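You operate a simulated robot arm through the tools that you are given. There is no shell and no other tool.

You are at the controls of a simulated robot arm. One attempt, no reset.

TASK
Restart the router, press Link, then switch on the aerial box, aerials up.
Fine: wait for the router's second green lamp before Link; raise the folded aerial after Link; three green lamps end lit on each box; the other aerials and the clip stay.
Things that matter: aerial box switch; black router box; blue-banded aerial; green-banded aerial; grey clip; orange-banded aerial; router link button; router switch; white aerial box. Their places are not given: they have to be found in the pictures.

The check looks at the end state, three seconds after you hand in, the way a careful person would. Anything else that was tipped, shoved, dropped, spilled or broken makes it a failure.

THE ROBOT
A 7-joint arm with a three-finger gripper, fixed in place. Base frame: the origin is at the foot of the arm, x ahead of it, y to its left, z up. Units: cm, rad, N and s.
With the tool pointing down near the work surface it reaches from about 40 to 94 cm from the base axis. Its first joint turns from -2.897 to 2.897 rad. Payload 2.69 kg.
The TCP is the grasp point between the finger pads, 2.9 cm short of the fingertips. In the tool frame z runs along the fingers and y along their closing line. The gripper opens to 12 cm. The gripper's body begins 7.8 cm behind the TCP.
Orientation is that of the tool frame in the base frame, as a unit quaternion [x, y, z, w]. With the fingers straight down and closing along the base's y, the tool's x points along the base's -x, its y along +y and its z along -z.

THE INTERFACE
- The arm moves only by the tool move_arm. Its argument "motion" is a list that holds one entry, the list of rows, each a list of 7 numbers: the shift along the base's x, y, z in cm, then the turn, a rotation vector about the base's x, y, z in rad, then the gripper command, from -1 (fully open) to 1 (shut), values between in proportion. In form: [[[dx, dy, dz, wx, wy, wz, gripper], ...]]. A call has 1 to 20 rows; each row is the pose to reach, as a shift and turn from the pose commanded when the call began. Each row takes 0.2 s and may step no farther than 5 cm and 0.15 rad from the row before; otherwise, or with a gripper value out of range, the whole call is refused. A pose out of reach is approached as far as the arm can. The call stops where the force on the tool passes 50 N (or 10 N more than at its start, if that is more) or the arm is blocked; 0.2 s more then pass. The fingers move at their own pace and stop on an object; they squeeze with about 30 N. The grip force told is the motor's: it shows also when the fingers shut on nothing. Time passes only in rows, and 0.2 s behind the last, so rows that repeat a pose let the fingers close. It gives the time, the measured TCP pose, the force on the tool (base axes), the opening and the grip force at its end, in the units of the frame above (readings bear some noise), with the torque about the TCP (base axes, N m) and any sound that the robot's microphone picked up.
- Cameras (640 x 400 px; columns grow to the right, rows downward): "scene" is fixed at [5.09, 50.03, 166.98]; the picture's right is [-0.32, -0.95, 0.00], its down [-0.75, 0.26, -0.61] and it looks along [0.58, -0.20, -0.79] (base axes); focal length 214 px, centre (320, 200). "wrist" rides on the gripper at [6.3, 0, -10.4] in the tool frame; the picture's right is [0.00, 1.00, 0.00], its down [-0.83, 0.00, -0.56] and it looks along [-0.56, 0.00, 0.83] (tool axes); focal length 275 px, centre (320, 200).
- camera(camera): a new picture of that camera. It takes no simulated time.
- raise_lower(by): slides the trunk up (or, below 0, down) by that many cm; the arm rides with it, the base frame stays. It gives what a move gives, with no picture.
- locate(camera, pixels): for up to 12 pixels [column, row] of the newest picture of that camera ("zoom" is the newest enlarged one), the place [x, y, z] in the base frame of the surface seen there, good to about 0.2 cm. It takes no simulated time.
- enlarge(camera, box): a new picture of the part [left, top, right, bottom] of that camera's present view, enlarged. It takes no simulated time.
- sign_off(): hands the job in; it is judged then, once.

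Unless the task says otherwise, let go and move clear before handing in.

The tools are called after "Request:" as name(argument=value, ...) on one line, values as JSON. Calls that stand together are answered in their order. move_arm: Moves the arm, as the interface text tells. Its arguments: {"type":"object","properties":{"motion":{"type":"array","items":{"type":"array","items":{"type":"array","items":{"type":"number"}}}}},"required":["motion"]} The other tools are called the same way: raise_lower (by) slides the trunk up or down; camera (camera) takes a picture; locate (camera, pixels) gives the place of the surface under pixels of a picture; enlarge (camera, box) takes an enlarged picture of a part of a camera's view; sign_off () hands the job in.

At the start:

```text
time: 0.0
tcp_pos: [47.87, -1.41, 140.54]
ee_rot: [0.0, 1.0, -0.001, 0.0]
ft_force: [0.8, 0.5, -0.2]
wrist_torque: [0.0, 0.0, 0.0]
gripper_width: 11.99
grip_force: 0.0
trunk travel left (down, up): [-45.0, 13.6]
```

scene: 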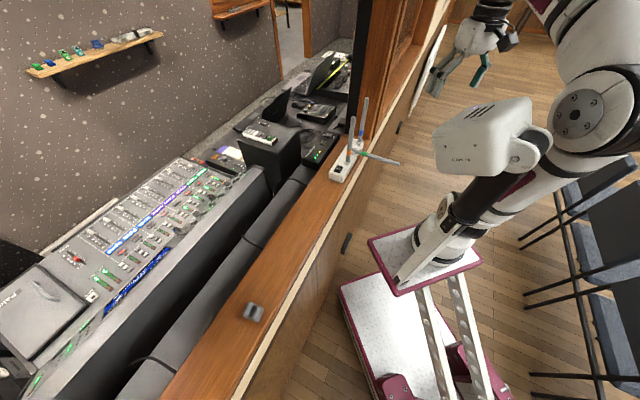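
wrist: 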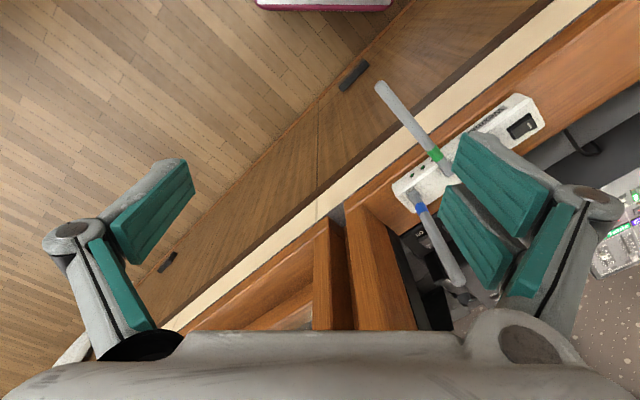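

The scene shows a white aerial box near (345,165) on the wooden ledge and a black box with green lamp near (318,150). I'll enlarge these areas.

Request:
enlarge(camera="scene", box=[290, 80, 420, 200])

Request:
enlarge(camera="wrist", box=[360, 60, 560, 320])

Request:
locate(camera="scene", pixels=[[345, 165], [318, 150], [254, 312], [365, 145], [350, 120], [400, 163], [365, 98], [300, 200], [337, 180], [330, 190]])

```text
3.33 times, centred on (355, 140) of scene
```

zoom: 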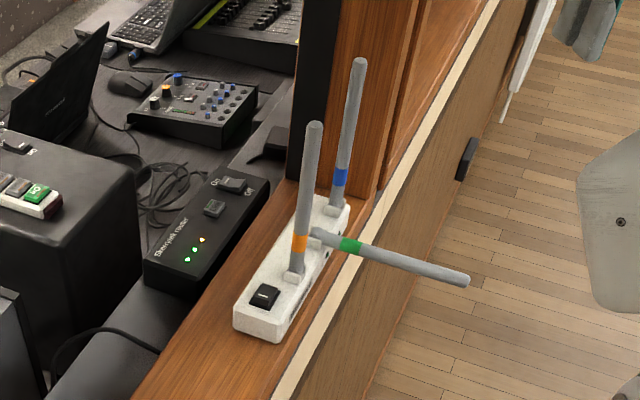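

```text
1.54 times, centred on (460, 190) of wrist
```

zoom: 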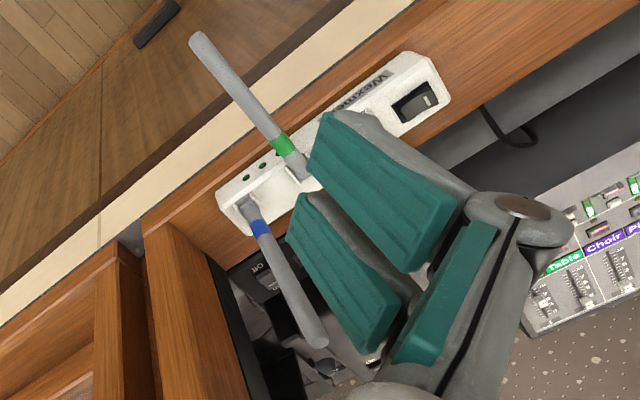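

```text
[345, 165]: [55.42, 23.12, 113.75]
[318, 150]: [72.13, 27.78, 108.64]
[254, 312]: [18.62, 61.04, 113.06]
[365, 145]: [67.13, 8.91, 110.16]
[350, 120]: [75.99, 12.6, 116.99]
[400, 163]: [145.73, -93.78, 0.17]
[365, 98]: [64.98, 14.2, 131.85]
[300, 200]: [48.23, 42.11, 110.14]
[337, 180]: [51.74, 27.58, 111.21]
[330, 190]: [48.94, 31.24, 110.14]
```

The white box carries orange, green (folded) and blue aerials; the router behind it has lamps. I'll zoom in closer on each.

Request:
enlarge(camera="scene", box=[314, 110, 350, 145])

Request:
enlarge(camera="scene", box=[300, 105, 355, 145])

Request:
enlarge(camera="scene", box=[314, 130, 364, 185])

```text
11.43 times, centred on (332, 128) of scene
```

zoom: 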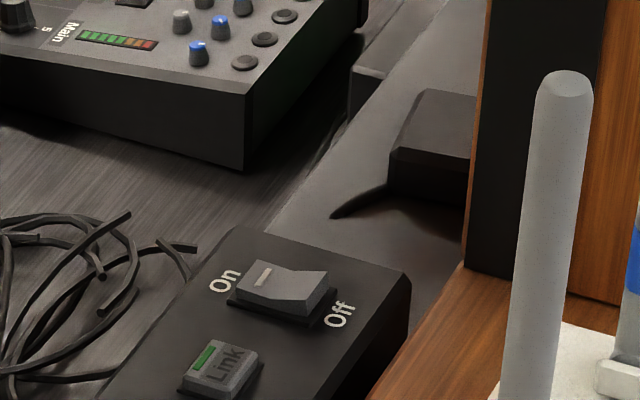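

```text
10.00 times, centred on (328, 125) of scene
```

zoom: 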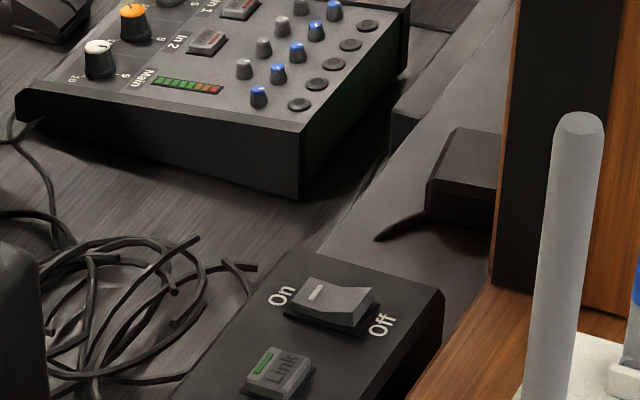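

```text
7.27 times, centred on (339, 158) of scene
```

zoom: 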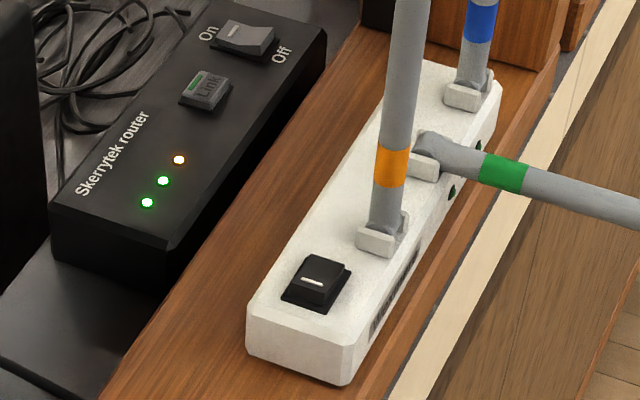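

Router lamps: two green and one amber at (148,202), (163,181), (179,159) of the zoom. I'll locate the controls and aerials in this zoom.

Request:
locate(camera="zoom", pixels=[[232, 36], [258, 42], [205, 90], [179, 159], [147, 202], [312, 278], [335, 285], [318, 300], [300, 290], [378, 240], [426, 160], [500, 173]])

Request:
locate(camera="zoom", pixels=[[468, 95], [630, 210], [250, 325], [345, 360], [260, 350], [430, 65], [500, 85], [110, 30], [185, 10], [320, 30], [60, 220], [165, 245]])

```text
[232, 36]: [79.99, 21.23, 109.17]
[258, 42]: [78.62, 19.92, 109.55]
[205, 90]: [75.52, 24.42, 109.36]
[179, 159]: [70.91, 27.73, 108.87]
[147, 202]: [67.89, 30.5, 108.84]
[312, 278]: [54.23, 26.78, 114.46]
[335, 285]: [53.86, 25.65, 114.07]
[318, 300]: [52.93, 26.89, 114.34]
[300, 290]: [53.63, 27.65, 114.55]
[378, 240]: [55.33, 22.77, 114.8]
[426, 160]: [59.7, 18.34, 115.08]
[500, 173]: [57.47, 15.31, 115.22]
```

```text
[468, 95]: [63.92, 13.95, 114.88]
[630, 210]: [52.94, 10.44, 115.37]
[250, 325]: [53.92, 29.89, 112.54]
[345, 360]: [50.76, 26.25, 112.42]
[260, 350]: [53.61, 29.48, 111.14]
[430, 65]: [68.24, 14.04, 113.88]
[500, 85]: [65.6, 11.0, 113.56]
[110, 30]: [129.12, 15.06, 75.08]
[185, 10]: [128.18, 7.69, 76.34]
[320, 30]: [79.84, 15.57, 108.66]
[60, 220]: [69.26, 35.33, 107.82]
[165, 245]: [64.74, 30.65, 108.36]
```

The router switch's On half is on the far side of the router and Off is toward the ledge. I'll check the post/frame near the blue aerial and the surroundings before moving.

Request:
enlarge(camera="scene", box=[260, 0, 460, 125])

Request:
locate(camera="scene", pixels=[[345, 110], [357, 60], [380, 60], [372, 125], [383, 110], [350, 132], [378, 135], [360, 20], [400, 20], [420, 30], [430, 60], [340, 130]])

Request:
locate(camera="scene", pixels=[[260, 160], [290, 150], [270, 200], [240, 240], [330, 110], [398, 162], [353, 118], [365, 99], [300, 170], [254, 305], [470, 150], [440, 260]])

```text
3.20 times, centred on (360, 62) of scene
```

zoom: 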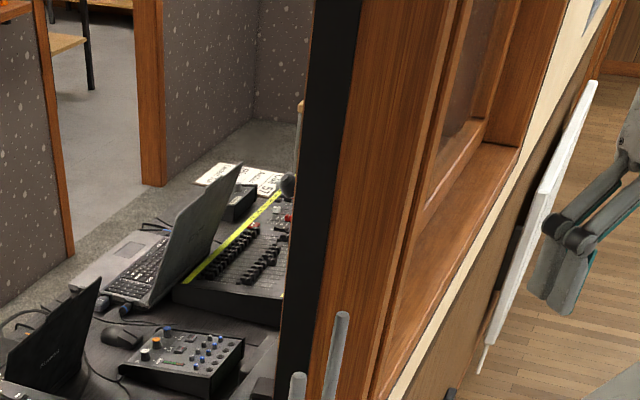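

```text
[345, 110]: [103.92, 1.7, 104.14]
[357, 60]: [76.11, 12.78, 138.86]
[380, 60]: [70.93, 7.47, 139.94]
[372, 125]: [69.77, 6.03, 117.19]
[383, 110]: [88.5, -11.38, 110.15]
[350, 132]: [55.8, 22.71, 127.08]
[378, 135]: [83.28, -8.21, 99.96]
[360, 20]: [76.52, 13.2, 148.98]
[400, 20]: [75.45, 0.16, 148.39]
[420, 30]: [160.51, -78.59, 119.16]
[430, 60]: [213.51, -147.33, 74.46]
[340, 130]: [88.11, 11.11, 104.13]
```

```text
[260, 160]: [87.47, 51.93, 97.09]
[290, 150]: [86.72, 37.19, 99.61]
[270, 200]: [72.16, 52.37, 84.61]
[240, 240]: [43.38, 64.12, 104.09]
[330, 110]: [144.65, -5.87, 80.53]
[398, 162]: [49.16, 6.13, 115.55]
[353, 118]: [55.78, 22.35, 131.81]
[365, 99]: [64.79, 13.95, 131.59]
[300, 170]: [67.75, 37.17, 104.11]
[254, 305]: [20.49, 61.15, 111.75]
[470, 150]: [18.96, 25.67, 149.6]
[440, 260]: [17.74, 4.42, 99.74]
```

The post's face runs from about (76,13) to (71,7.5), and the router switch lies past it near (79,20.6,109.3). I'll raise the tool, turn it to the ledge's heading and move over the box with the fingers shut, staying above the aerial tops at z≈132.

Request:
move_arm(motion=[[[0, 0, 2, 0, 0, 0.1, 1], [0, 1.5, 4, 0, 0, 0.2, 1], [2, 4, 5, 0, 0, 0.3, 1], [4.5, 7, 5, 0, 0, 0.4, 1], [7, 10, 5, 0, 0, 0.5, 1], [9.5, 13, 5, 0, 0, 0.6, 1], [12, 16, 5, 0, 0, 0.7, 1], [14.5, 18.5, 5, 0, 0, 0.768, 1], [16.8, 20.8, 5, 0, 0, 0.768, 1], [16.8, 20.8, 5, 0, 0, 0.768, 1]]])

Request:
camera(camera="scene")

Request:
camera(camera="wrist")

```text
time: 2.2
tcp_pos: [64.89, 19.89, 145.5]
ee_rot: [-0.375, 0.927, 0.0, -0.001]
ft_force: [-0.2, 0.6, 0.7]
wrist_torque: [-0.01, 0.02, 0.02]
gripper_width: 0.0
grip_force: 28.7
trunk travel left (down, up): [-45.0, 13.6]
```

```text
taken
```

scene: 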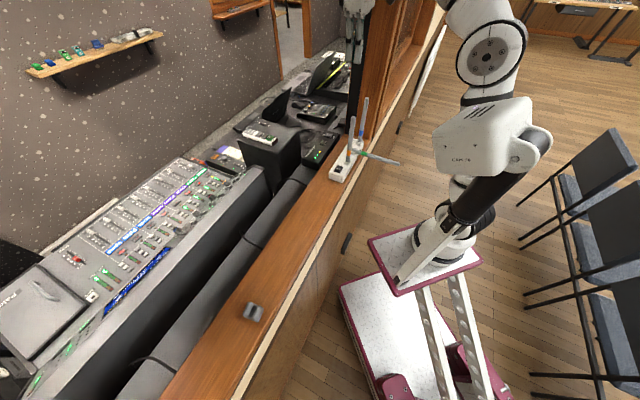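

```text
taken
```

wrist: 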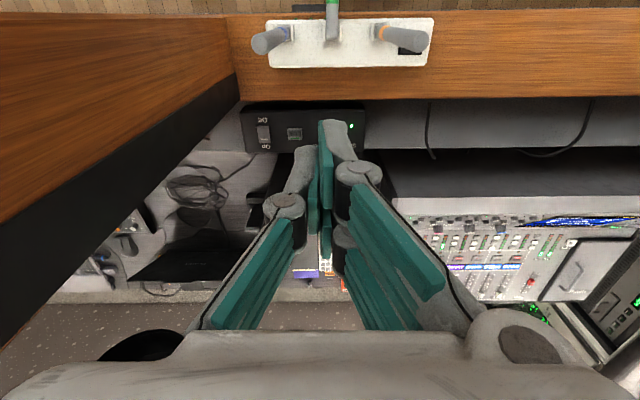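

The wrist view now shows the router with its switch at (264,132) and Link at (295,133). I'll enlarge to read it and locate parts.

Request:
enlarge(camera="wrist", box=[235, 95, 375, 165])

Request:
locate(camera="wrist", pixels=[[264, 126], [264, 132], [264, 139], [295, 133], [250, 115], [250, 150], [360, 112], [410, 40], [290, 32], [332, 30], [378, 32], [240, 95]])

```text
4.57 times, centred on (305, 130) of wrist
```

zoom: 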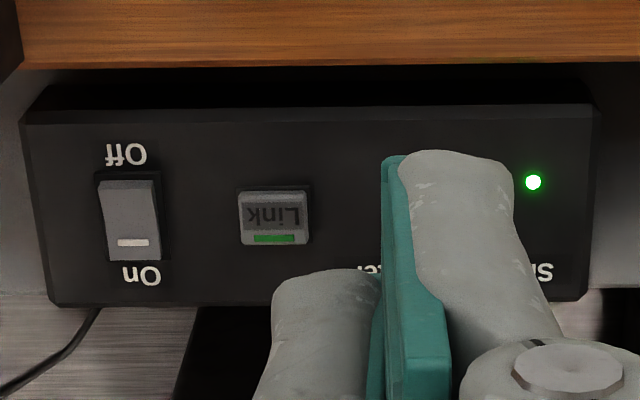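

```text
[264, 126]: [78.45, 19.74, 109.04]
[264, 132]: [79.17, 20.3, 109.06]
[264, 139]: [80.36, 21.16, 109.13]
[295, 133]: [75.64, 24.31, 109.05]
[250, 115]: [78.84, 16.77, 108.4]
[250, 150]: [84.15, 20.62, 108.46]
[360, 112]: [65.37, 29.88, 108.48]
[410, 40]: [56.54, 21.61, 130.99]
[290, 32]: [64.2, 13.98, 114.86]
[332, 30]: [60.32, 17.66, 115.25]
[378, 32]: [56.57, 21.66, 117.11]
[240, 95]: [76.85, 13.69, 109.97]
```

I'll get precise rocker and Link corners from this zoom.

Request:
locate(camera="zoom", pixels=[[105, 187], [150, 187], [128, 187], [130, 210], [132, 230], [135, 250], [155, 250], [115, 250], [240, 215], [275, 195], [275, 238], [305, 215]])

Request:
locate(camera="zoom", pixels=[[80, 220], [190, 220], [128, 130], [145, 290], [30, 110], [590, 110], [585, 295], [50, 295], [200, 65], [590, 60], [533, 181], [20, 60]])

```text
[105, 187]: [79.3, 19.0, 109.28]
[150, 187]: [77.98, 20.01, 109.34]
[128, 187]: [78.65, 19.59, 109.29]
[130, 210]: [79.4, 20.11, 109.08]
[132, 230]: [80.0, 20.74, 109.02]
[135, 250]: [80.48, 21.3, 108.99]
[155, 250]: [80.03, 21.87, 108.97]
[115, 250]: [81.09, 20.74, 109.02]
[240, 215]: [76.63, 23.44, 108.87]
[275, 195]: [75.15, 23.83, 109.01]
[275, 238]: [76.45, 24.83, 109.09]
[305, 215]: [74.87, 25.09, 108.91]
```

```text
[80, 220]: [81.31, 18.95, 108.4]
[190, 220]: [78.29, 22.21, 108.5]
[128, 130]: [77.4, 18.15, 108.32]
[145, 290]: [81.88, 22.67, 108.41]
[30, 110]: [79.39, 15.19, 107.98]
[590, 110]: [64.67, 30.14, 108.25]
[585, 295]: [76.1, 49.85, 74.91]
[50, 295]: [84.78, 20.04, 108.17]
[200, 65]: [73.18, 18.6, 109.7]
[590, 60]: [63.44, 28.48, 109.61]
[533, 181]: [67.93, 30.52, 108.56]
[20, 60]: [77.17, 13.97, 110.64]
```

The Off end of the rocker is raised at (78.65,19.6,109.3), so the router is currently On. I'll move in behind the post with the tool leaning away from it and hover over the Off half.

Request:
move_arm(motion=[[[3.9, 3, 0, 0, 0, 0, 1], [7.8, 6, 0, 0, 0, 0, 1], [8.5, 5.3, -4, -0.072, -0.07, 0, 1], [9.5, 4.2, -8, -0.144, -0.139, 0, 1], [10.5, 3.2, -12, -0.216, -0.209, 0, 1], [12, 1.7, -15, -0.216, -0.209, 0, 1], [13.5, 0.1, -18, -0.216, -0.209, 0, 1], [13.5, 0.0, -20, -0.216, -0.209, 0, 1], [13.5, 0.0, -20, -0.216, -0.209, 0, 1], [13.5, 0.0, -20, -0.216, -0.209, 0, 1]]])

Request:
camera(camera="scene")

Request:
camera(camera="wrist")

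```text
time: 4.4
tcp_pos: [78.35, 19.58, 125.47]
ee_rot: [-0.371, 0.917, -0.138, 0.056]
ft_force: [0.4, 0.0, 0.4]
wrist_torque: [-0.02, 0.0, -0.03]
gripper_width: 0.0
grip_force: 28.4
out of reach, approached as far as the arm can: row 1, 2, 3
trunk travel left (down, up): [-45.0, 13.6]
```

```text
taken
```

scene: 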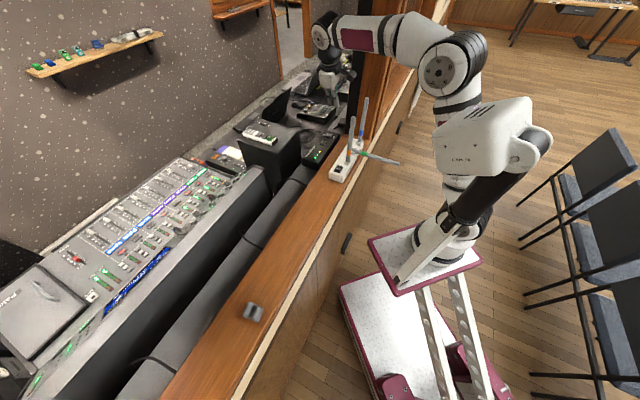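

```text
taken
```

wrist: 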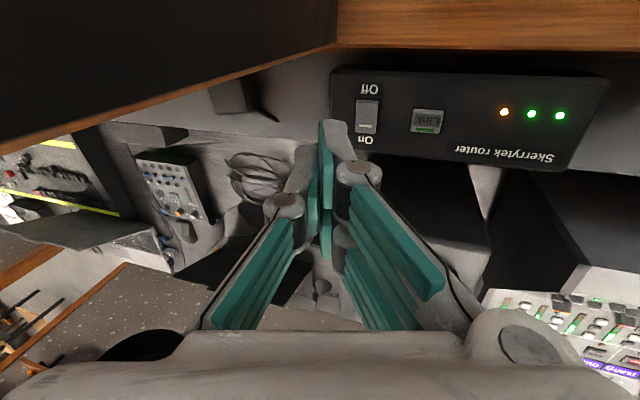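

The hover is at (78.35,19.58,125.5) and the wrist view shows the switch at (366,115), Link at (428,121), lamps at (504–560,113). I'll check the forearm's clearance from the post.

Request:
enlarge(camera="scene", box=[300, 0, 460, 130])

Request:
locate(camera="scene", pixels=[[345, 48], [360, 50], [375, 52], [390, 50], [360, 35], [385, 70], [365, 75], [355, 80], [330, 60], [410, 60], [375, 62], [325, 35]])

```text
3.08 times, centred on (380, 65) of scene
```

zoom: 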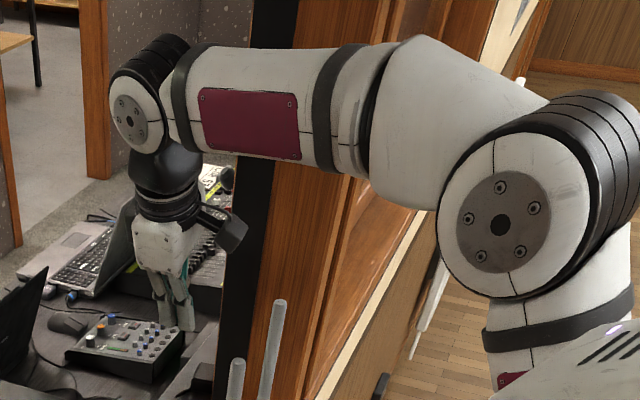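

```text
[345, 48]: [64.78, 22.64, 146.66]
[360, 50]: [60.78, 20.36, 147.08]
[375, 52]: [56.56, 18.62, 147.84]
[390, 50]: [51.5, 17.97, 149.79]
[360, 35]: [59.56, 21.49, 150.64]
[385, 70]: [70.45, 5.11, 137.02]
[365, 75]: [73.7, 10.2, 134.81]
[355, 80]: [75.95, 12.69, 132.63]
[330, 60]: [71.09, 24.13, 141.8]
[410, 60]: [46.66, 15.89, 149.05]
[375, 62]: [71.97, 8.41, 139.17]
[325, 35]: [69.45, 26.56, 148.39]
```

The forearm underside is near z≈145 over the aerials, so there is margin. I'll descend partway to TCP z≈117.5 and look again.

Request:
move_arm(motion=[[[0.1, 0.1, -3, 0, 0, 0, 1], [0.1, 0.1, -6, 0, 0, 0, 1], [0.1, 0.1, -8, 0, 0, 0, 1], [0.1, 0.1, -8, 0, 0, 0, 1]]])

Request:
enlarge(camera="scene", box=[300, 0, 460, 130])

Request:
camera(camera="wrist")

```text
time: 5.4
tcp_pos: [78.48, 19.48, 117.43]
ee_rot: [-0.371, 0.917, -0.139, 0.056]
ft_force: [0.2, 0.6, 0.3]
wrist_torque: [0.02, 0.01, 0.0]
gripper_width: 0.02
grip_force: 28.6
trunk travel left (down, up): [-45.0, 13.6]
```

```text
3.08 times, centred on (380, 65) of scene
```

zoom: 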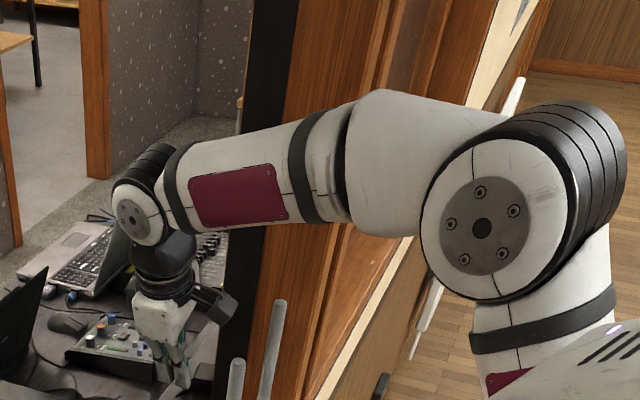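

```text
taken
```

wrist: 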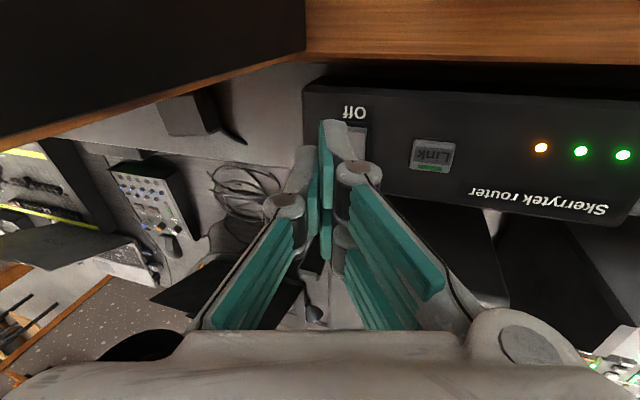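

The tool is above the Off half. I'll check the forearm's underside near the blue aerial and the post.

Request:
locate(camera="zoom", pixels=[[200, 222], [240, 220], [285, 217], [340, 217], [240, 150], [300, 125], [279, 305], [235, 365], [212, 300], [360, 235], [180, 160], [200, 310]])

```text
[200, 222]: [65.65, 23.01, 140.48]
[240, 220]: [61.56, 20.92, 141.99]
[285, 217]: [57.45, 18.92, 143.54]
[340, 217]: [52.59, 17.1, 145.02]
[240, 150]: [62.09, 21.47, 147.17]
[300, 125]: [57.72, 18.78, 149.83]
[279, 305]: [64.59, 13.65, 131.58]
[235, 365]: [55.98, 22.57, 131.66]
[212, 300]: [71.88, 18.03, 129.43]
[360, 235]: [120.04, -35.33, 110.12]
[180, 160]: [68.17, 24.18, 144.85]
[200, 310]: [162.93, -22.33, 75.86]
```

Clearance is fine. I'll press down slowly on the Off half and come back up.

Request:
move_arm(motion=[[[0, 0.05, -3, 0, 0, 0, 1], [0, 0.05, -4.6, 0, 0, 0, 1], [0, 0.05, -5.0, 0, 0, 0, 1], [0, 0.05, -5.2, 0, 0, 0, 1], [0, 0.05, -5.4, 0, 0, 0, 1], [0, 0.05, -5.6, 0, 0, 0, 1]]])

Request:
camera(camera="wrist")

```text
time: 6.8
tcp_pos: [78.17, 19.31, 112.05]
ee_rot: [-0.37, 0.917, -0.138, 0.057]
ft_force: [-1.4, -0.3, 4.7]
wrist_torque: [0.06, -0.03, 0.03]
gripper_width: 0.0
grip_force: 28.7
trunk travel left (down, up): [-45.0, 13.6]
```

```text
taken
```

wrist: 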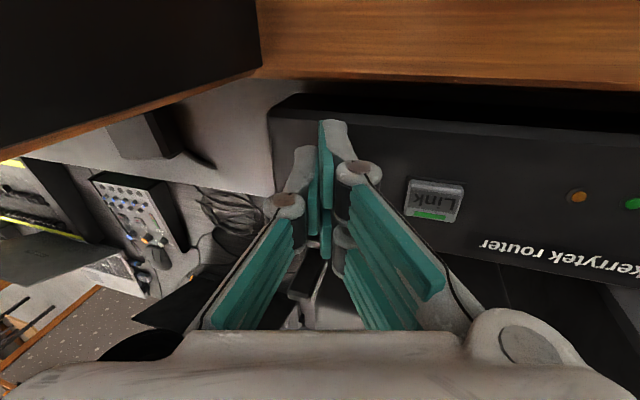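

Contact of about 5 N; the amber lamp at (576,196) looks dark now. I'll lift and check the lamps.

Request:
move_arm(motion=[[[0, 0.05, 2, 0, 0, 0, 1], [0, 0.05, 5, 0, 0, 0, 1], [0, 0.05, 8, 0, 0, 0, 1], [0, 0, 9, 0, 0, 0, 1]]])

Request:
enlarge(camera="wrist", box=[290, 60, 640, 220])

Request:
enlarge(camera="scene", box=[305, 115, 365, 175])

```text
time: 7.8
tcp_pos: [78.23, 19.52, 120.92]
ee_rot: [-0.37, 0.917, -0.138, 0.056]
ft_force: [-0.6, -0.2, 0.0]
wrist_torque: [-0.01, -0.01, 0.04]
gripper_width: 0.0
grip_force: 28.6
trunk travel left (down, up): [-45.0, 13.6]
```

```text
1.83 times, centred on (465, 140) of wrist
```

zoom: 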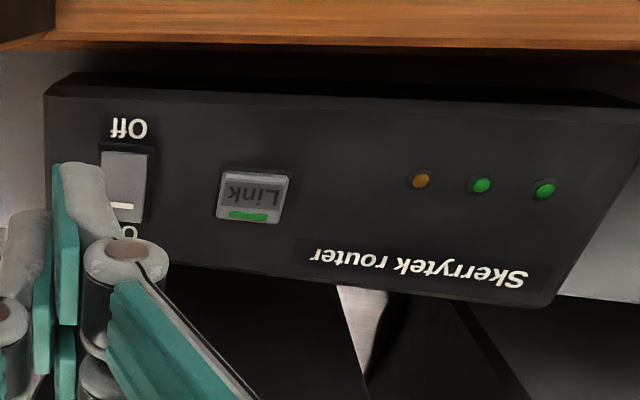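

```text
6.67 times, centred on (335, 145) of scene
```

zoom: 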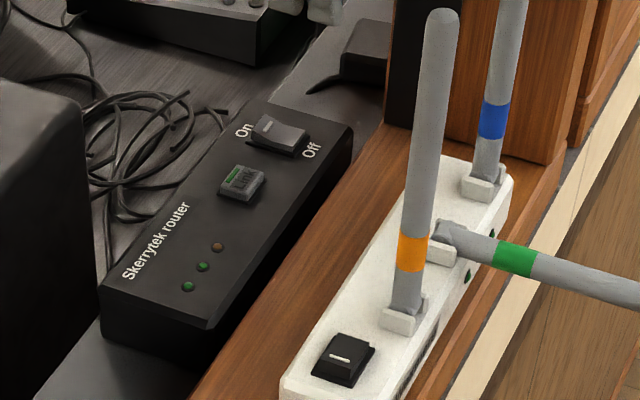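

The router is off: all three lamps dark. I'll hold a few seconds while shifting over the On half, then press.

Request:
move_arm(motion=[[[1, 1, 0, 0, 0, 0, 1], [2.05, 2.0, 0, 0, 0, 0, 1], [2.05, 2.0, 0, 0, 0, 0, 1], [2.05, 2.0, 0, 0, 0, 0, 1], [2.05, 2.0, 0, 0, 0, 0, 1], [2.05, 2.0, 0, 0, 0, 0, 1], [2.05, 2.0, 0, 0, 0, 0, 1], [2.05, 2.0, 0, 0, 0, 0, 1], [2.05, 2.0, 0, 0, 0, 0, 1], [2.05, 2.0, 0, 0, 0, 0, 1], [2.05, 2.0, 0, 0, 0, 0, 1], [2.05, 2.0, 0, 0, 0, 0, 1], [2.05, 2.0, 0, 0, 0, 0, 1], [2.05, 2.0, 0, 0, 0, 0, 1], [2.05, 2.0, 0, 0, 0, 0, 1], [2.05, 2.0, -3, 0, 0, 0, 1], [2.05, 2.0, -3, 0, 0, 0, 1]]])

Request:
camera(camera="wrist")

```text
time: 11.4
tcp_pos: [80.33, 21.36, 118.06]
ee_rot: [-0.369, 0.917, -0.139, 0.056]
ft_force: [-0.7, 0.2, 0.0]
wrist_torque: [0.03, 0.03, 0.0]
gripper_width: 0.0
grip_force: 28.2
trunk travel left (down, up): [-45.0, 13.6]
```

```text
taken
```

wrist: 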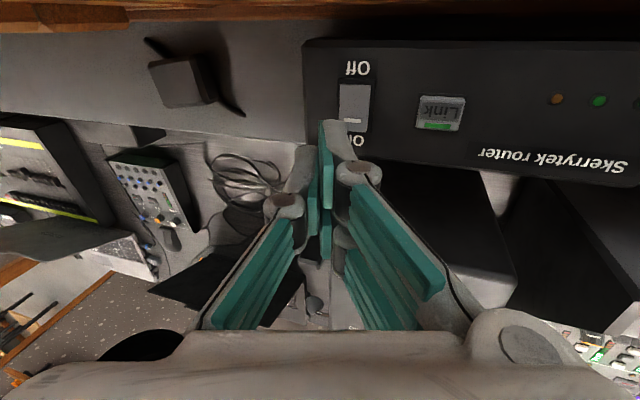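

The tip is over the On half at p≈72.6. Pressing down now, then lifting.

Request:
move_arm(motion=[[[0, 0, -3, 0, 0, 0, 1], [0, 0, -5.2, 0, 0, 0, 1], [0, 0, -5.6, 0, 0, 0, 1], [0, 0, -5.9, 0, 0, 0, 1], [0, 0, -6.1, 0, 0, 0, 1], [0, 0, -6.2, 0, 0, 0, 1], [0, 0, -3, 0, 0, 0, 1], [0, 0, 0, 0, 0, 0, 1], [-1, -1, 3, 0, 0, 0, 1]]])

Request:
enlarge(camera="wrist", box=[290, 60, 640, 220])

Request:
enlarge(camera="scene", box=[305, 115, 365, 175])

```text
time: 13.4
tcp_pos: [79.32, 20.57, 120.77]
ee_rot: [-0.37, 0.917, -0.139, 0.056]
ft_force: [0.3, -0.2, -0.7]
wrist_torque: [0.0, 0.03, 0.0]
gripper_width: 0.0
grip_force: 28.8
trunk travel left (down, up): [-45.0, 13.6]
```

```text
1.83 times, centred on (465, 140) of wrist
```

zoom: 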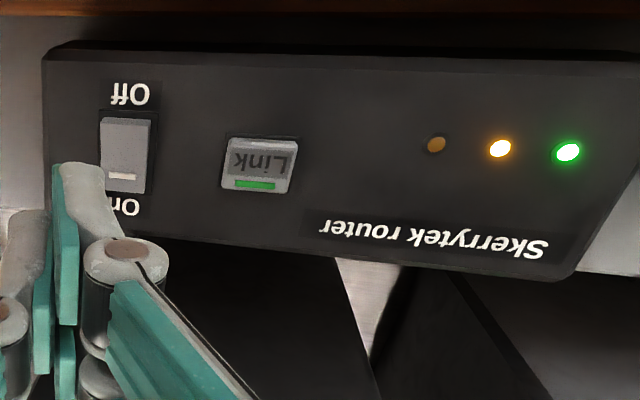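

```text
6.67 times, centred on (335, 145) of scene
```

zoom: 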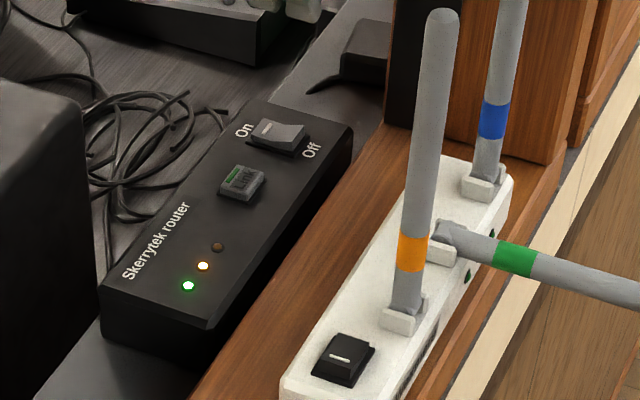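

The router is booting: lamp 1 green, lamp 2 amber. I'll move over Link and wait there.

Request:
move_arm(motion=[[[-1.8, 1.8, 0, 0, 0, 0, 1], [-3.6, 3.66, 0, 0, 0, 0, 1], [-3.6, 3.66, -3, 0, 0, 0, 1], [-3.6, 3.66, -3, 0, 0, 0, 1], [-3.6, 3.66, -3, 0, 0, 0, 1], [-3.6, 3.66, -3, 0, 0, 0, 1], [-3.6, 3.66, -3, 0, 0, 0, 1], [-3.6, 3.66, -3, 0, 0, 0, 1], [-3.6, 3.66, -3, 0, 0, 0, 1], [-3.6, 3.66, -3, 0, 0, 0, 1]]])

Request:
enlarge(camera="scene", box=[305, 115, 365, 175])

Request:
camera(camera="wrist")

```text
time: 15.6
tcp_pos: [75.66, 24.08, 118.12]
ee_rot: [-0.37, 0.917, -0.138, 0.056]
ft_force: [-0.3, 0.7, -0.2]
wrist_torque: [0.01, 0.02, -0.01]
gripper_width: 0.0
grip_force: 28.2
trunk travel left (down, up): [-45.0, 13.6]
```

```text
6.67 times, centred on (335, 145) of scene
```

zoom: 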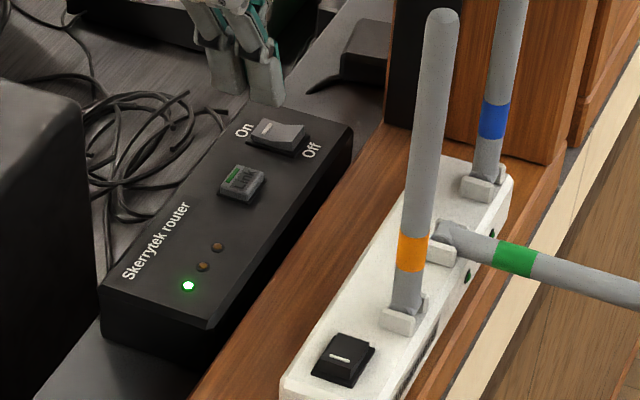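

```text
taken
```

wrist: 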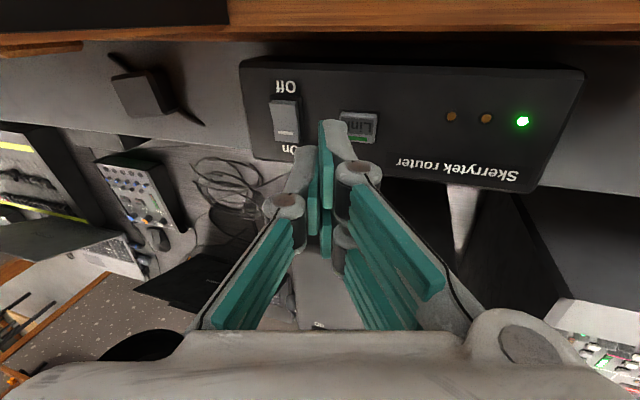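

Lamp 2 is blinking amber (now dark); lamp 1 is green. I'll keep waiting.

Request:
move_arm(motion=[[[0, 0, 0, 0, 0, 0, 1], [0, 0, 0, 0, 0, 0, 1], [0, 0, 0, 0, 0, 0, 1], [0, 0, 0, 0, 0, 0, 1], [0, 0, 0, 0, 0, 0, 1], [0, 0, 0, 0, 0, 0, 1], [0, 0, 0, 0, 0, 0, 1], [0, 0, 0, 0, 0, 0, 1], [0, 0, 0, 0, 0, 0, 1], [0, 0, 0, 0, 0, 0, 1], [0, 0, 0, 0, 0, 0, 1], [0, 0, 0, 0, 0, 0, 1], [0, 0, 0, 0, 0, 0, 1], [0, 0, 0, 0, 0, 0, 1], [0, 0, 0, 0, 0, 0, 1], [0, 0, 0, 0, 0, 0, 1], [0, 0, 0, 0, 0, 0, 1], [0, 0, 0, 0, 0, 0, 1]]])

Request:
enlarge(camera="wrist", box=[230, 50, 600, 210])

```text
time: 19.4
tcp_pos: [75.67, 24.14, 118.04]
ee_rot: [-0.371, 0.916, -0.139, 0.056]
ft_force: [0.3, 0.1, -0.3]
wrist_torque: [0.02, -0.01, -0.03]
gripper_width: 0.01
grip_force: 28.8
trunk travel left (down, up): [-45.0, 13.6]
```

```text
1.73 times, centred on (415, 130) of wrist
```

zoom: 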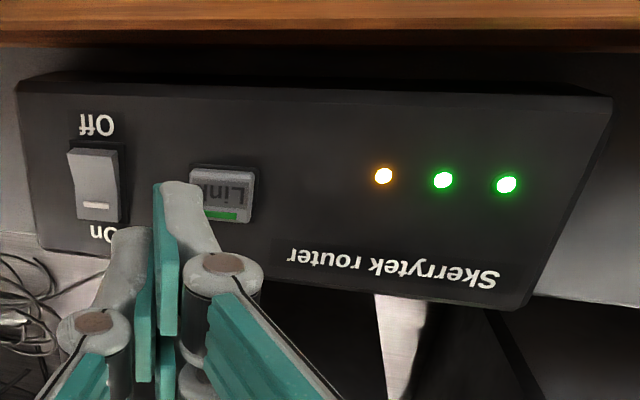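

The second lamp is now green and the third amber, so it's time to press Link.

Request:
move_arm(motion=[[[0.05, 0.1, -3, 0, 0, 0, 1], [0.05, 0.1, -5.4, 0, 0, 0, 1], [0.05, 0.1, -5.8, 0, 0, 0, 1], [0.05, 0.1, -6.1, 0, 0, 0, 1], [0.05, 0.1, -6.3, 0, 0, 0, 1]]])

Request:
camera(camera="wrist")

```text
time: 20.6
tcp_pos: [75.86, 24.12, 111.63]
ee_rot: [-0.37, 0.917, -0.14, 0.057]
ft_force: [1.0, -0.8, 3.2]
wrist_torque: [-0.01, -0.05, -0.03]
gripper_width: 0.0
grip_force: 28.6
trunk travel left (down, up): [-45.0, 13.6]
heard: click
```

```text
taken
```

wrist: 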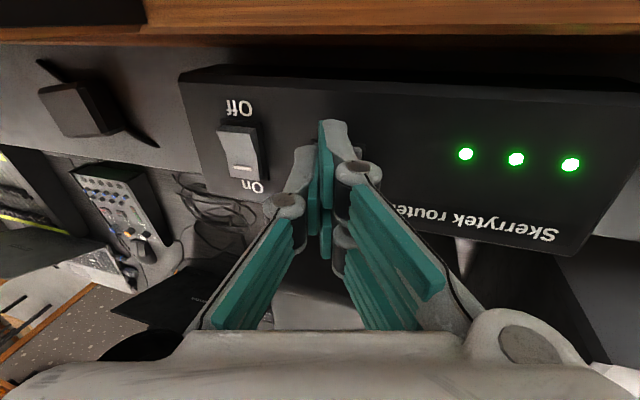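

A click was heard and all three router lamps at (466,154), (516,159), (570,165) are green. I'll retreat up and back, over the aerial box.

Request:
move_arm(motion=[[[0, 0, 4, 0, 0, 0, 1], [0, 0, 8.5, 0, 0, 0, 1], [0, 0, 13, 0.072, 0.07, 0, 1], [-2, -0.3, 16.5, 0.144, 0.139, 0, 1], [-4.5, -0.8, 20, 0.216, 0.209, 0, 1], [-7, -1.2, 23.5, 0.216, 0.209, 0, 1], [-9, -1.5, 26.6, 0.216, 0.209, 0, 1], [-11.1, -1.9, 27, 0.216, 0.209, 0, 1], [-11.1, -1.9, 27, 0.216, 0.209, 0, 1]]])

Request:
camera(camera="wrist")

Request:
enlarge(camera="scene", box=[290, 80, 420, 200])

```text
time: 22.6
tcp_pos: [64.49, 22.33, 138.73]
ee_rot: [-0.374, 0.927, -0.001, 0.0]
ft_force: [0.3, -0.2, 0.2]
wrist_torque: [0.01, -0.02, -0.01]
gripper_width: 0.0
grip_force: 28.7
trunk travel left (down, up): [-45.0, 13.6]
```

```text
taken
```

wrist: 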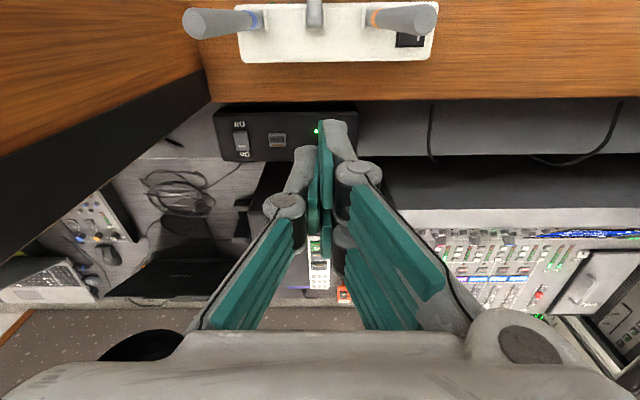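

```text
3.33 times, centred on (355, 140) of scene
```

zoom: 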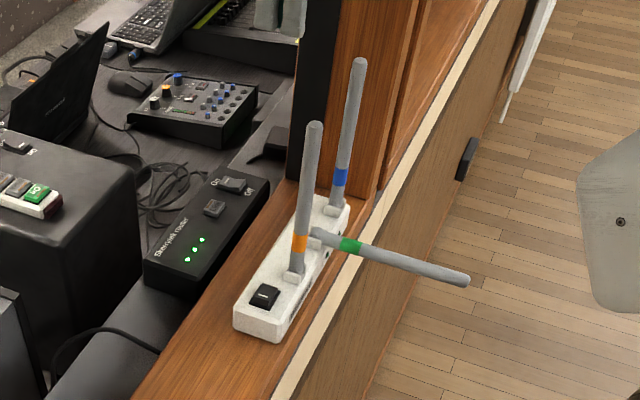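

Three green lamps on the router, confirmed. Now I'll locate the folded green aerial along its length, and the neighbouring aerials.

Request:
locate(camera="zoom", pixels=[[318, 236], [332, 241], [350, 246], [375, 253], [400, 260], [430, 268], [455, 275], [464, 279], [313, 130], [359, 65], [300, 240], [340, 178]])

Request:
locate(camera="zoom", pixels=[[263, 297], [255, 300], [270, 288], [258, 290], [272, 298], [250, 305], [265, 305], [245, 320], [280, 335], [345, 205], [292, 280], [332, 212]])

```text
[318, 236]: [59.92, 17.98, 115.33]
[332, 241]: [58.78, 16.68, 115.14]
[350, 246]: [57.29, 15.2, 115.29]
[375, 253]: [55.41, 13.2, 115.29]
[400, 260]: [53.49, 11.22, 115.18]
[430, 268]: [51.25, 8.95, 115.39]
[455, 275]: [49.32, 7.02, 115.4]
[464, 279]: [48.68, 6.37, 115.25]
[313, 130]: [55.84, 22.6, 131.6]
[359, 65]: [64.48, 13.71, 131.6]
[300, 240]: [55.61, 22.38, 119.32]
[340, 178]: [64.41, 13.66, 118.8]
```

```text
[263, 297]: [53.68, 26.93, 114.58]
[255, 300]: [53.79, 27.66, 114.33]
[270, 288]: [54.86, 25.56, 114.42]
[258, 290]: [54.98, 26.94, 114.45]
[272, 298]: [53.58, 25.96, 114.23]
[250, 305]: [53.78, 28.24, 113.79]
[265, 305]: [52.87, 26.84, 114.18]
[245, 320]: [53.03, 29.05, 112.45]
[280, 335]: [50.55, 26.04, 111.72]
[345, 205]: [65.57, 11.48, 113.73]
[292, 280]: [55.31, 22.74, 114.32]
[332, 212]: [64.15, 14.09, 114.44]
```

The folded aerial runs from its hinge near (60.4,17.8,114.8) out to a tip near (48.6,6.1,114.9), about 17 cm long. I'll move above a grip point near its tip at about (50.7,7.9), opening the fingers to about 4 cm.

Request:
move_arm(motion=[[[-3, -3.1, 0, 0, 0, 0.013, 1], [-6, -6.3, 0, 0, 0, 0.027, 1], [-9, -9.5, 0, 0, 0, 0.027, 1], [-12, -12.6, 0, 0, 0, 0.027, 0.7], [-13.82, -14.45, -2, 0, 0, 0.027, 0.33], [-13.82, -14.45, -6.5, 0, 0, 0.027, 0.33], [-13.82, -14.45, -11, 0, 0, 0.027, 0.33], [-13.82, -14.45, -15.5, 0, 0, 0.027, 0.33], [-13.82, -14.45, -17.5, 0, 0, 0.027, 0.33], [-13.82, -14.45, -17.5, 0, 0, 0.027, 0.33]]])

Request:
camera(camera="wrist")

Request:
camera(camera="scene")

```text
time: 24.8
tcp_pos: [50.58, 7.89, 121.08]
ee_rot: [-0.387, 0.922, 0.001, -0.001]
ft_force: [-1.3, 0.8, -0.6]
wrist_torque: [-0.02, 0.02, -0.02]
gripper_width: 4.02
grip_force: 0.1
trunk travel left (down, up): [-45.0, 13.6]
```

```text
taken
```

wrist: 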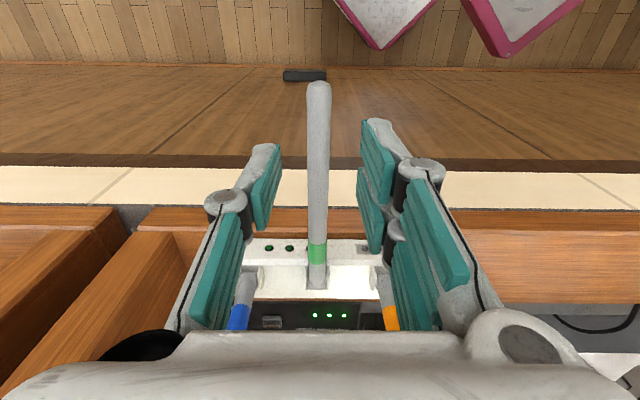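

```text
taken
```

scene: 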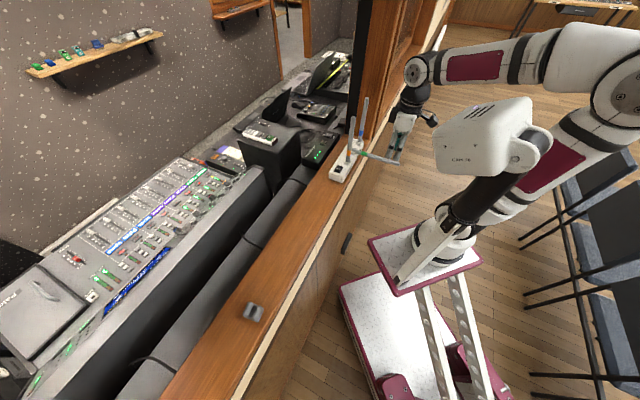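

The rod at column 318 is centred between the fingers. I'll measure the rod and hinge once more from this closer view.

Request:
locate(camera="wrist", pixels=[[319, 85], [319, 110], [318, 150], [317, 200], [317, 230], [316, 270], [317, 283], [252, 280], [373, 280], [268, 248], [289, 248], [365, 249]])

Request:
enlarge(camera="wrist", box=[220, 220, 420, 340])

```text
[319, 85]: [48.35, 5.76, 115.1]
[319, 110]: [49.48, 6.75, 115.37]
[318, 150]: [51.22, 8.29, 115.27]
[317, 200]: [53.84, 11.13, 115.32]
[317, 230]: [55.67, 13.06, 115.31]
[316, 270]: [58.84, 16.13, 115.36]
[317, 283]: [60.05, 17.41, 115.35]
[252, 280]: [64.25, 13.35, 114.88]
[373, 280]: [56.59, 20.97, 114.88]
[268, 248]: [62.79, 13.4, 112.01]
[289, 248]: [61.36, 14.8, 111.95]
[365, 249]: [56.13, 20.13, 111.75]
```

```text
3.20 times, centred on (320, 280) of wrist
```

zoom: 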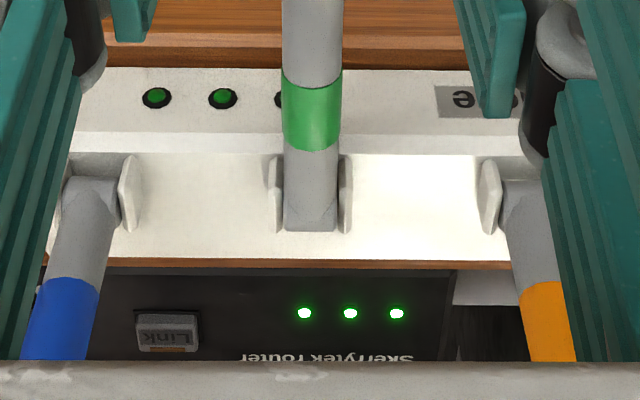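

The rod axis is at z≈114.7 with hinge near (60.3,17.55,114.7). I'll descend to the rod and close on it.

Request:
move_arm(motion=[[[0, 0.05, -3, 0, 0, 0, 0.33], [0, 0.05, -5.5, 0, 0, 0, 0.33], [0, 0.05, -6.35, 0, 0, 0, 0.33], [0, 0.05, -6.35, 0, 0, 0, 0.33], [0, 0.05, -6.35, 0, 0, 0, 0.6], [0, 0.05, -6.35, 0, 0, 0, 0.75]]])

Request:
camera(camera="wrist")

```text
time: 26.2
tcp_pos: [50.84, 7.8, 114.69]
ee_rot: [-0.387, 0.922, 0.0, 0.0]
ft_force: [-0.6, 0.3, 1.0]
wrist_torque: [0.01, 0.02, -0.03]
gripper_width: 1.5
grip_force: 0.0
trunk travel left (down, up): [-45.0, 13.6]
```

```text
taken
```

wrist: 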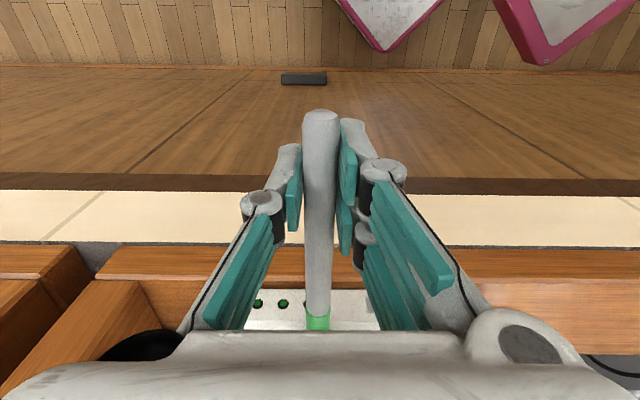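

The rod sits between pads at 1.5 cm opening. I'll close gently and read the forces.

Request:
move_arm(motion=[[[0, 0, 0, 0, 0, 0, 0.8], [0, 0, 0, 0, 0, 0, 0.82], [0, 0, 0, 0, 0, 0, 0.82], [0, 0, 0, 0, 0, 0, 0.82]]])

```text
time: 27.2
tcp_pos: [50.85, 7.96, 114.77]
ee_rot: [-0.388, 0.922, 0.0, 0.001]
ft_force: [-0.3, 1.3, -1.7]
wrist_torque: [-0.08, 0.12, -0.51]
gripper_width: 1.32
grip_force: 39.7
trunk travel left (down, up): [-45.0, 13.6]
```

The rod is held at 1.32 cm. I'll begin the lifting arc with a small first step and read the force.

Request:
move_arm(motion=[[[0.02, 0.02, 0.7, 0, 0, 0, 0.82], [0.05, 0.05, 1.42, 0, 0, 0, 0.82], [0.12, 0.12, 2.12, 0, 0, 0, 0.82], [0.21, 0.21, 2.82, 0, 0, 0, 0.82]]])

Request:
enlarge(camera="scene", box=[310, 80, 440, 200])

```text
time: 28.2
tcp_pos: [50.92, 8.25, 117.67]
ee_rot: [-0.387, 0.922, -0.001, -0.001]
ft_force: [-10.4, 7.6, -8.1]
wrist_torque: [-0.85, 0.82, -0.31]
gripper_width: 1.35
grip_force: 40.1
trunk travel left (down, up): [-45.0, 13.6]
```

```text
3.33 times, centred on (375, 140) of scene
```

zoom: 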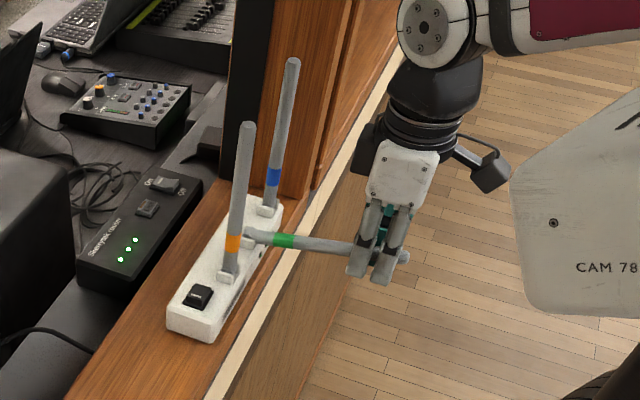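

The lift adds about 13 N sideways along the box and 8 N down. I'll check whether the box has shifted before continuing.

Request:
enlarge(camera="scene", box=[314, 130, 364, 185])

```text
7.27 times, centred on (339, 158) of scene
```

zoom: 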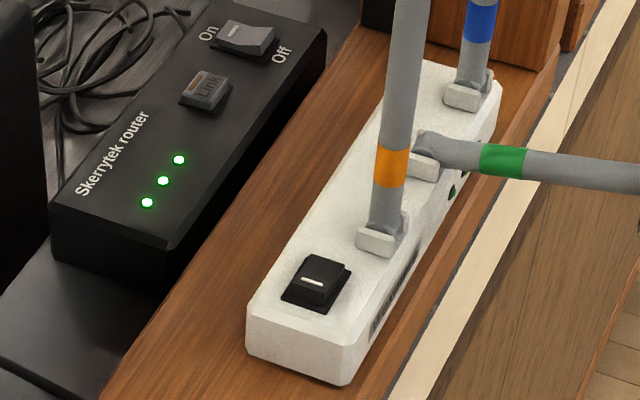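

The box edges at (246,320), (345,385), (500,85) are unchanged from before, so it hasn't moved. I'll ease sideways and loosen the grip slightly.

Request:
move_arm(motion=[[[-0.08, 0.08, 0, 0, 0, 0, 0.785], [-0.12, 0.12, 0, 0, 0, 0, 0.785], [-0.12, 0.12, 0, 0, 0, 0, 0.785]]])

Request:
enlarge(camera="wrist", box=[220, 80, 420, 340])

```text
time: 29.0
tcp_pos: [51.06, 8.16, 117.64]
ee_rot: [-0.387, 0.922, 0.0, 0.0]
ft_force: [-0.8, 2.0, 0.0]
wrist_torque: [-0.04, -0.03, -0.03]
gripper_width: 1.47
grip_force: 1.5
trunk travel left (down, up): [-45.0, 13.6]
```

```text
1.54 times, centred on (320, 210) of wrist
```

zoom: 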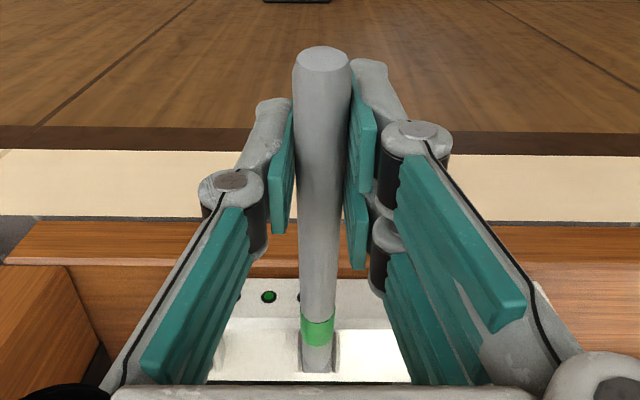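

The grip is released (1.5 N) and the rod seems to stay raised on its own. I'll verify with the scene.

Request:
enlarge(camera="scene", box=[310, 80, 440, 200])

Request:
locate(camera="wrist", pixels=[[320, 120], [320, 150], [319, 200], [319, 260], [319, 290], [319, 315]])

```text
3.33 times, centred on (375, 140) of scene
```

zoom: 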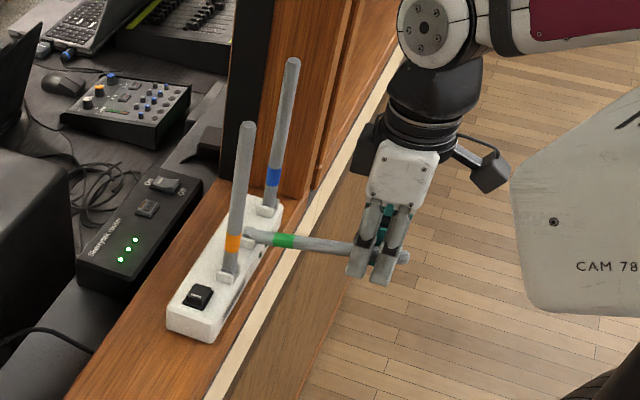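

```text
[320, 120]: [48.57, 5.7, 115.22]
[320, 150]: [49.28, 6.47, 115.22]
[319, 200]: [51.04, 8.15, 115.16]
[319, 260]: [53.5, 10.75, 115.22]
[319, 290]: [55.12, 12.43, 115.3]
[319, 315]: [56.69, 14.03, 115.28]
```

Those wrist pixels referred to the older picture; I'll measure in fresh pictures.

Request:
locate(camera="zoom", pixels=[[262, 236], [283, 241], [310, 245], [335, 248], [403, 257]])

Request:
camera(camera="wrist")

Request:
locate(camera="wrist", pixels=[[320, 120], [320, 150], [319, 200], [319, 260], [319, 290], [319, 315]])

```text
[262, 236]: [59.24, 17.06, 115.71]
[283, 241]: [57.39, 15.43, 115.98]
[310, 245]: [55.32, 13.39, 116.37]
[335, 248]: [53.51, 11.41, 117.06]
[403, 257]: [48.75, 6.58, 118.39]
```

```text
taken
```

wrist: 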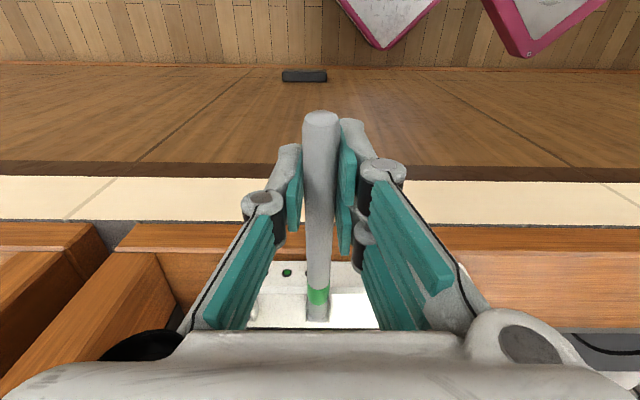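

```text
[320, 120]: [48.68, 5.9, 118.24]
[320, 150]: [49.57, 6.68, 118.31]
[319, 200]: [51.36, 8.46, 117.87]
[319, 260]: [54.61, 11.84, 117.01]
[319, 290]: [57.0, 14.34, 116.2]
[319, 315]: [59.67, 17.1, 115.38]
```

The rod stays up at about 11° by hinge friction, so I can ratchet it. I'll lean the tool back slightly with fingers open so the next stage turns with the rod instead of slipping.

Request:
move_arm(motion=[[[0.04, -0.04, 0, 0, 0, -0.015, 0.6], [0.06, -0.06, 0, 0.09, -0.09, -0.015, 0.6], [0.06, -0.06, 0, 0.17, -0.17, -0.015, 0.6], [0.06, -0.06, 0, 0.21, -0.21, -0.015, 0.6], [0.06, -0.06, 0, 0.21, -0.21, -0.015, 0.6]]])

Request:
camera(camera="wrist")

Request:
camera(camera="scene")

```text
time: 30.2
tcp_pos: [51.08, 8.21, 117.51]
ee_rot: [-0.376, 0.915, 0.056, 0.137]
ft_force: [0.6, -1.2, 0.0]
wrist_torque: [-0.01, 0.02, 0.01]
gripper_width: 2.37
grip_force: 0.0
trunk travel left (down, up): [-45.0, 13.6]
```

```text
taken
```

wrist: 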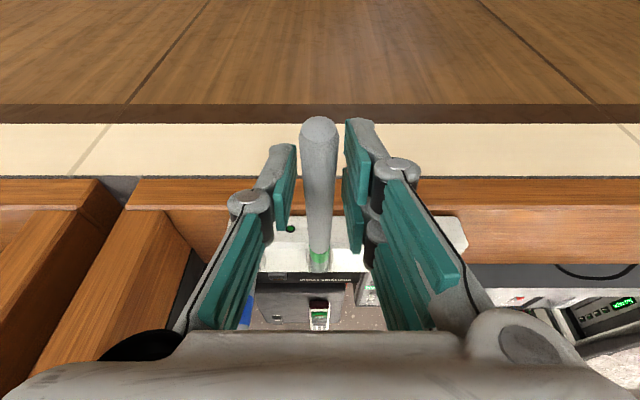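

```text
taken
```

scene: 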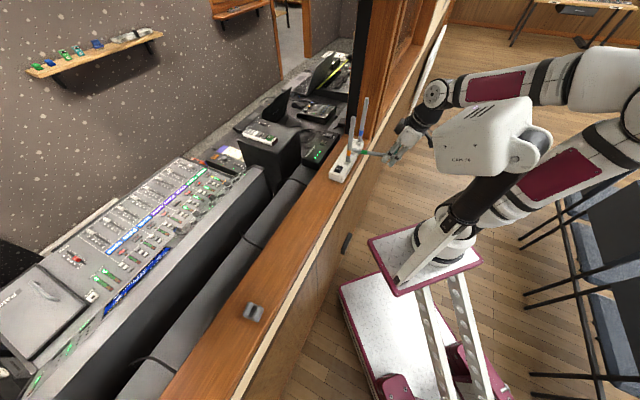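

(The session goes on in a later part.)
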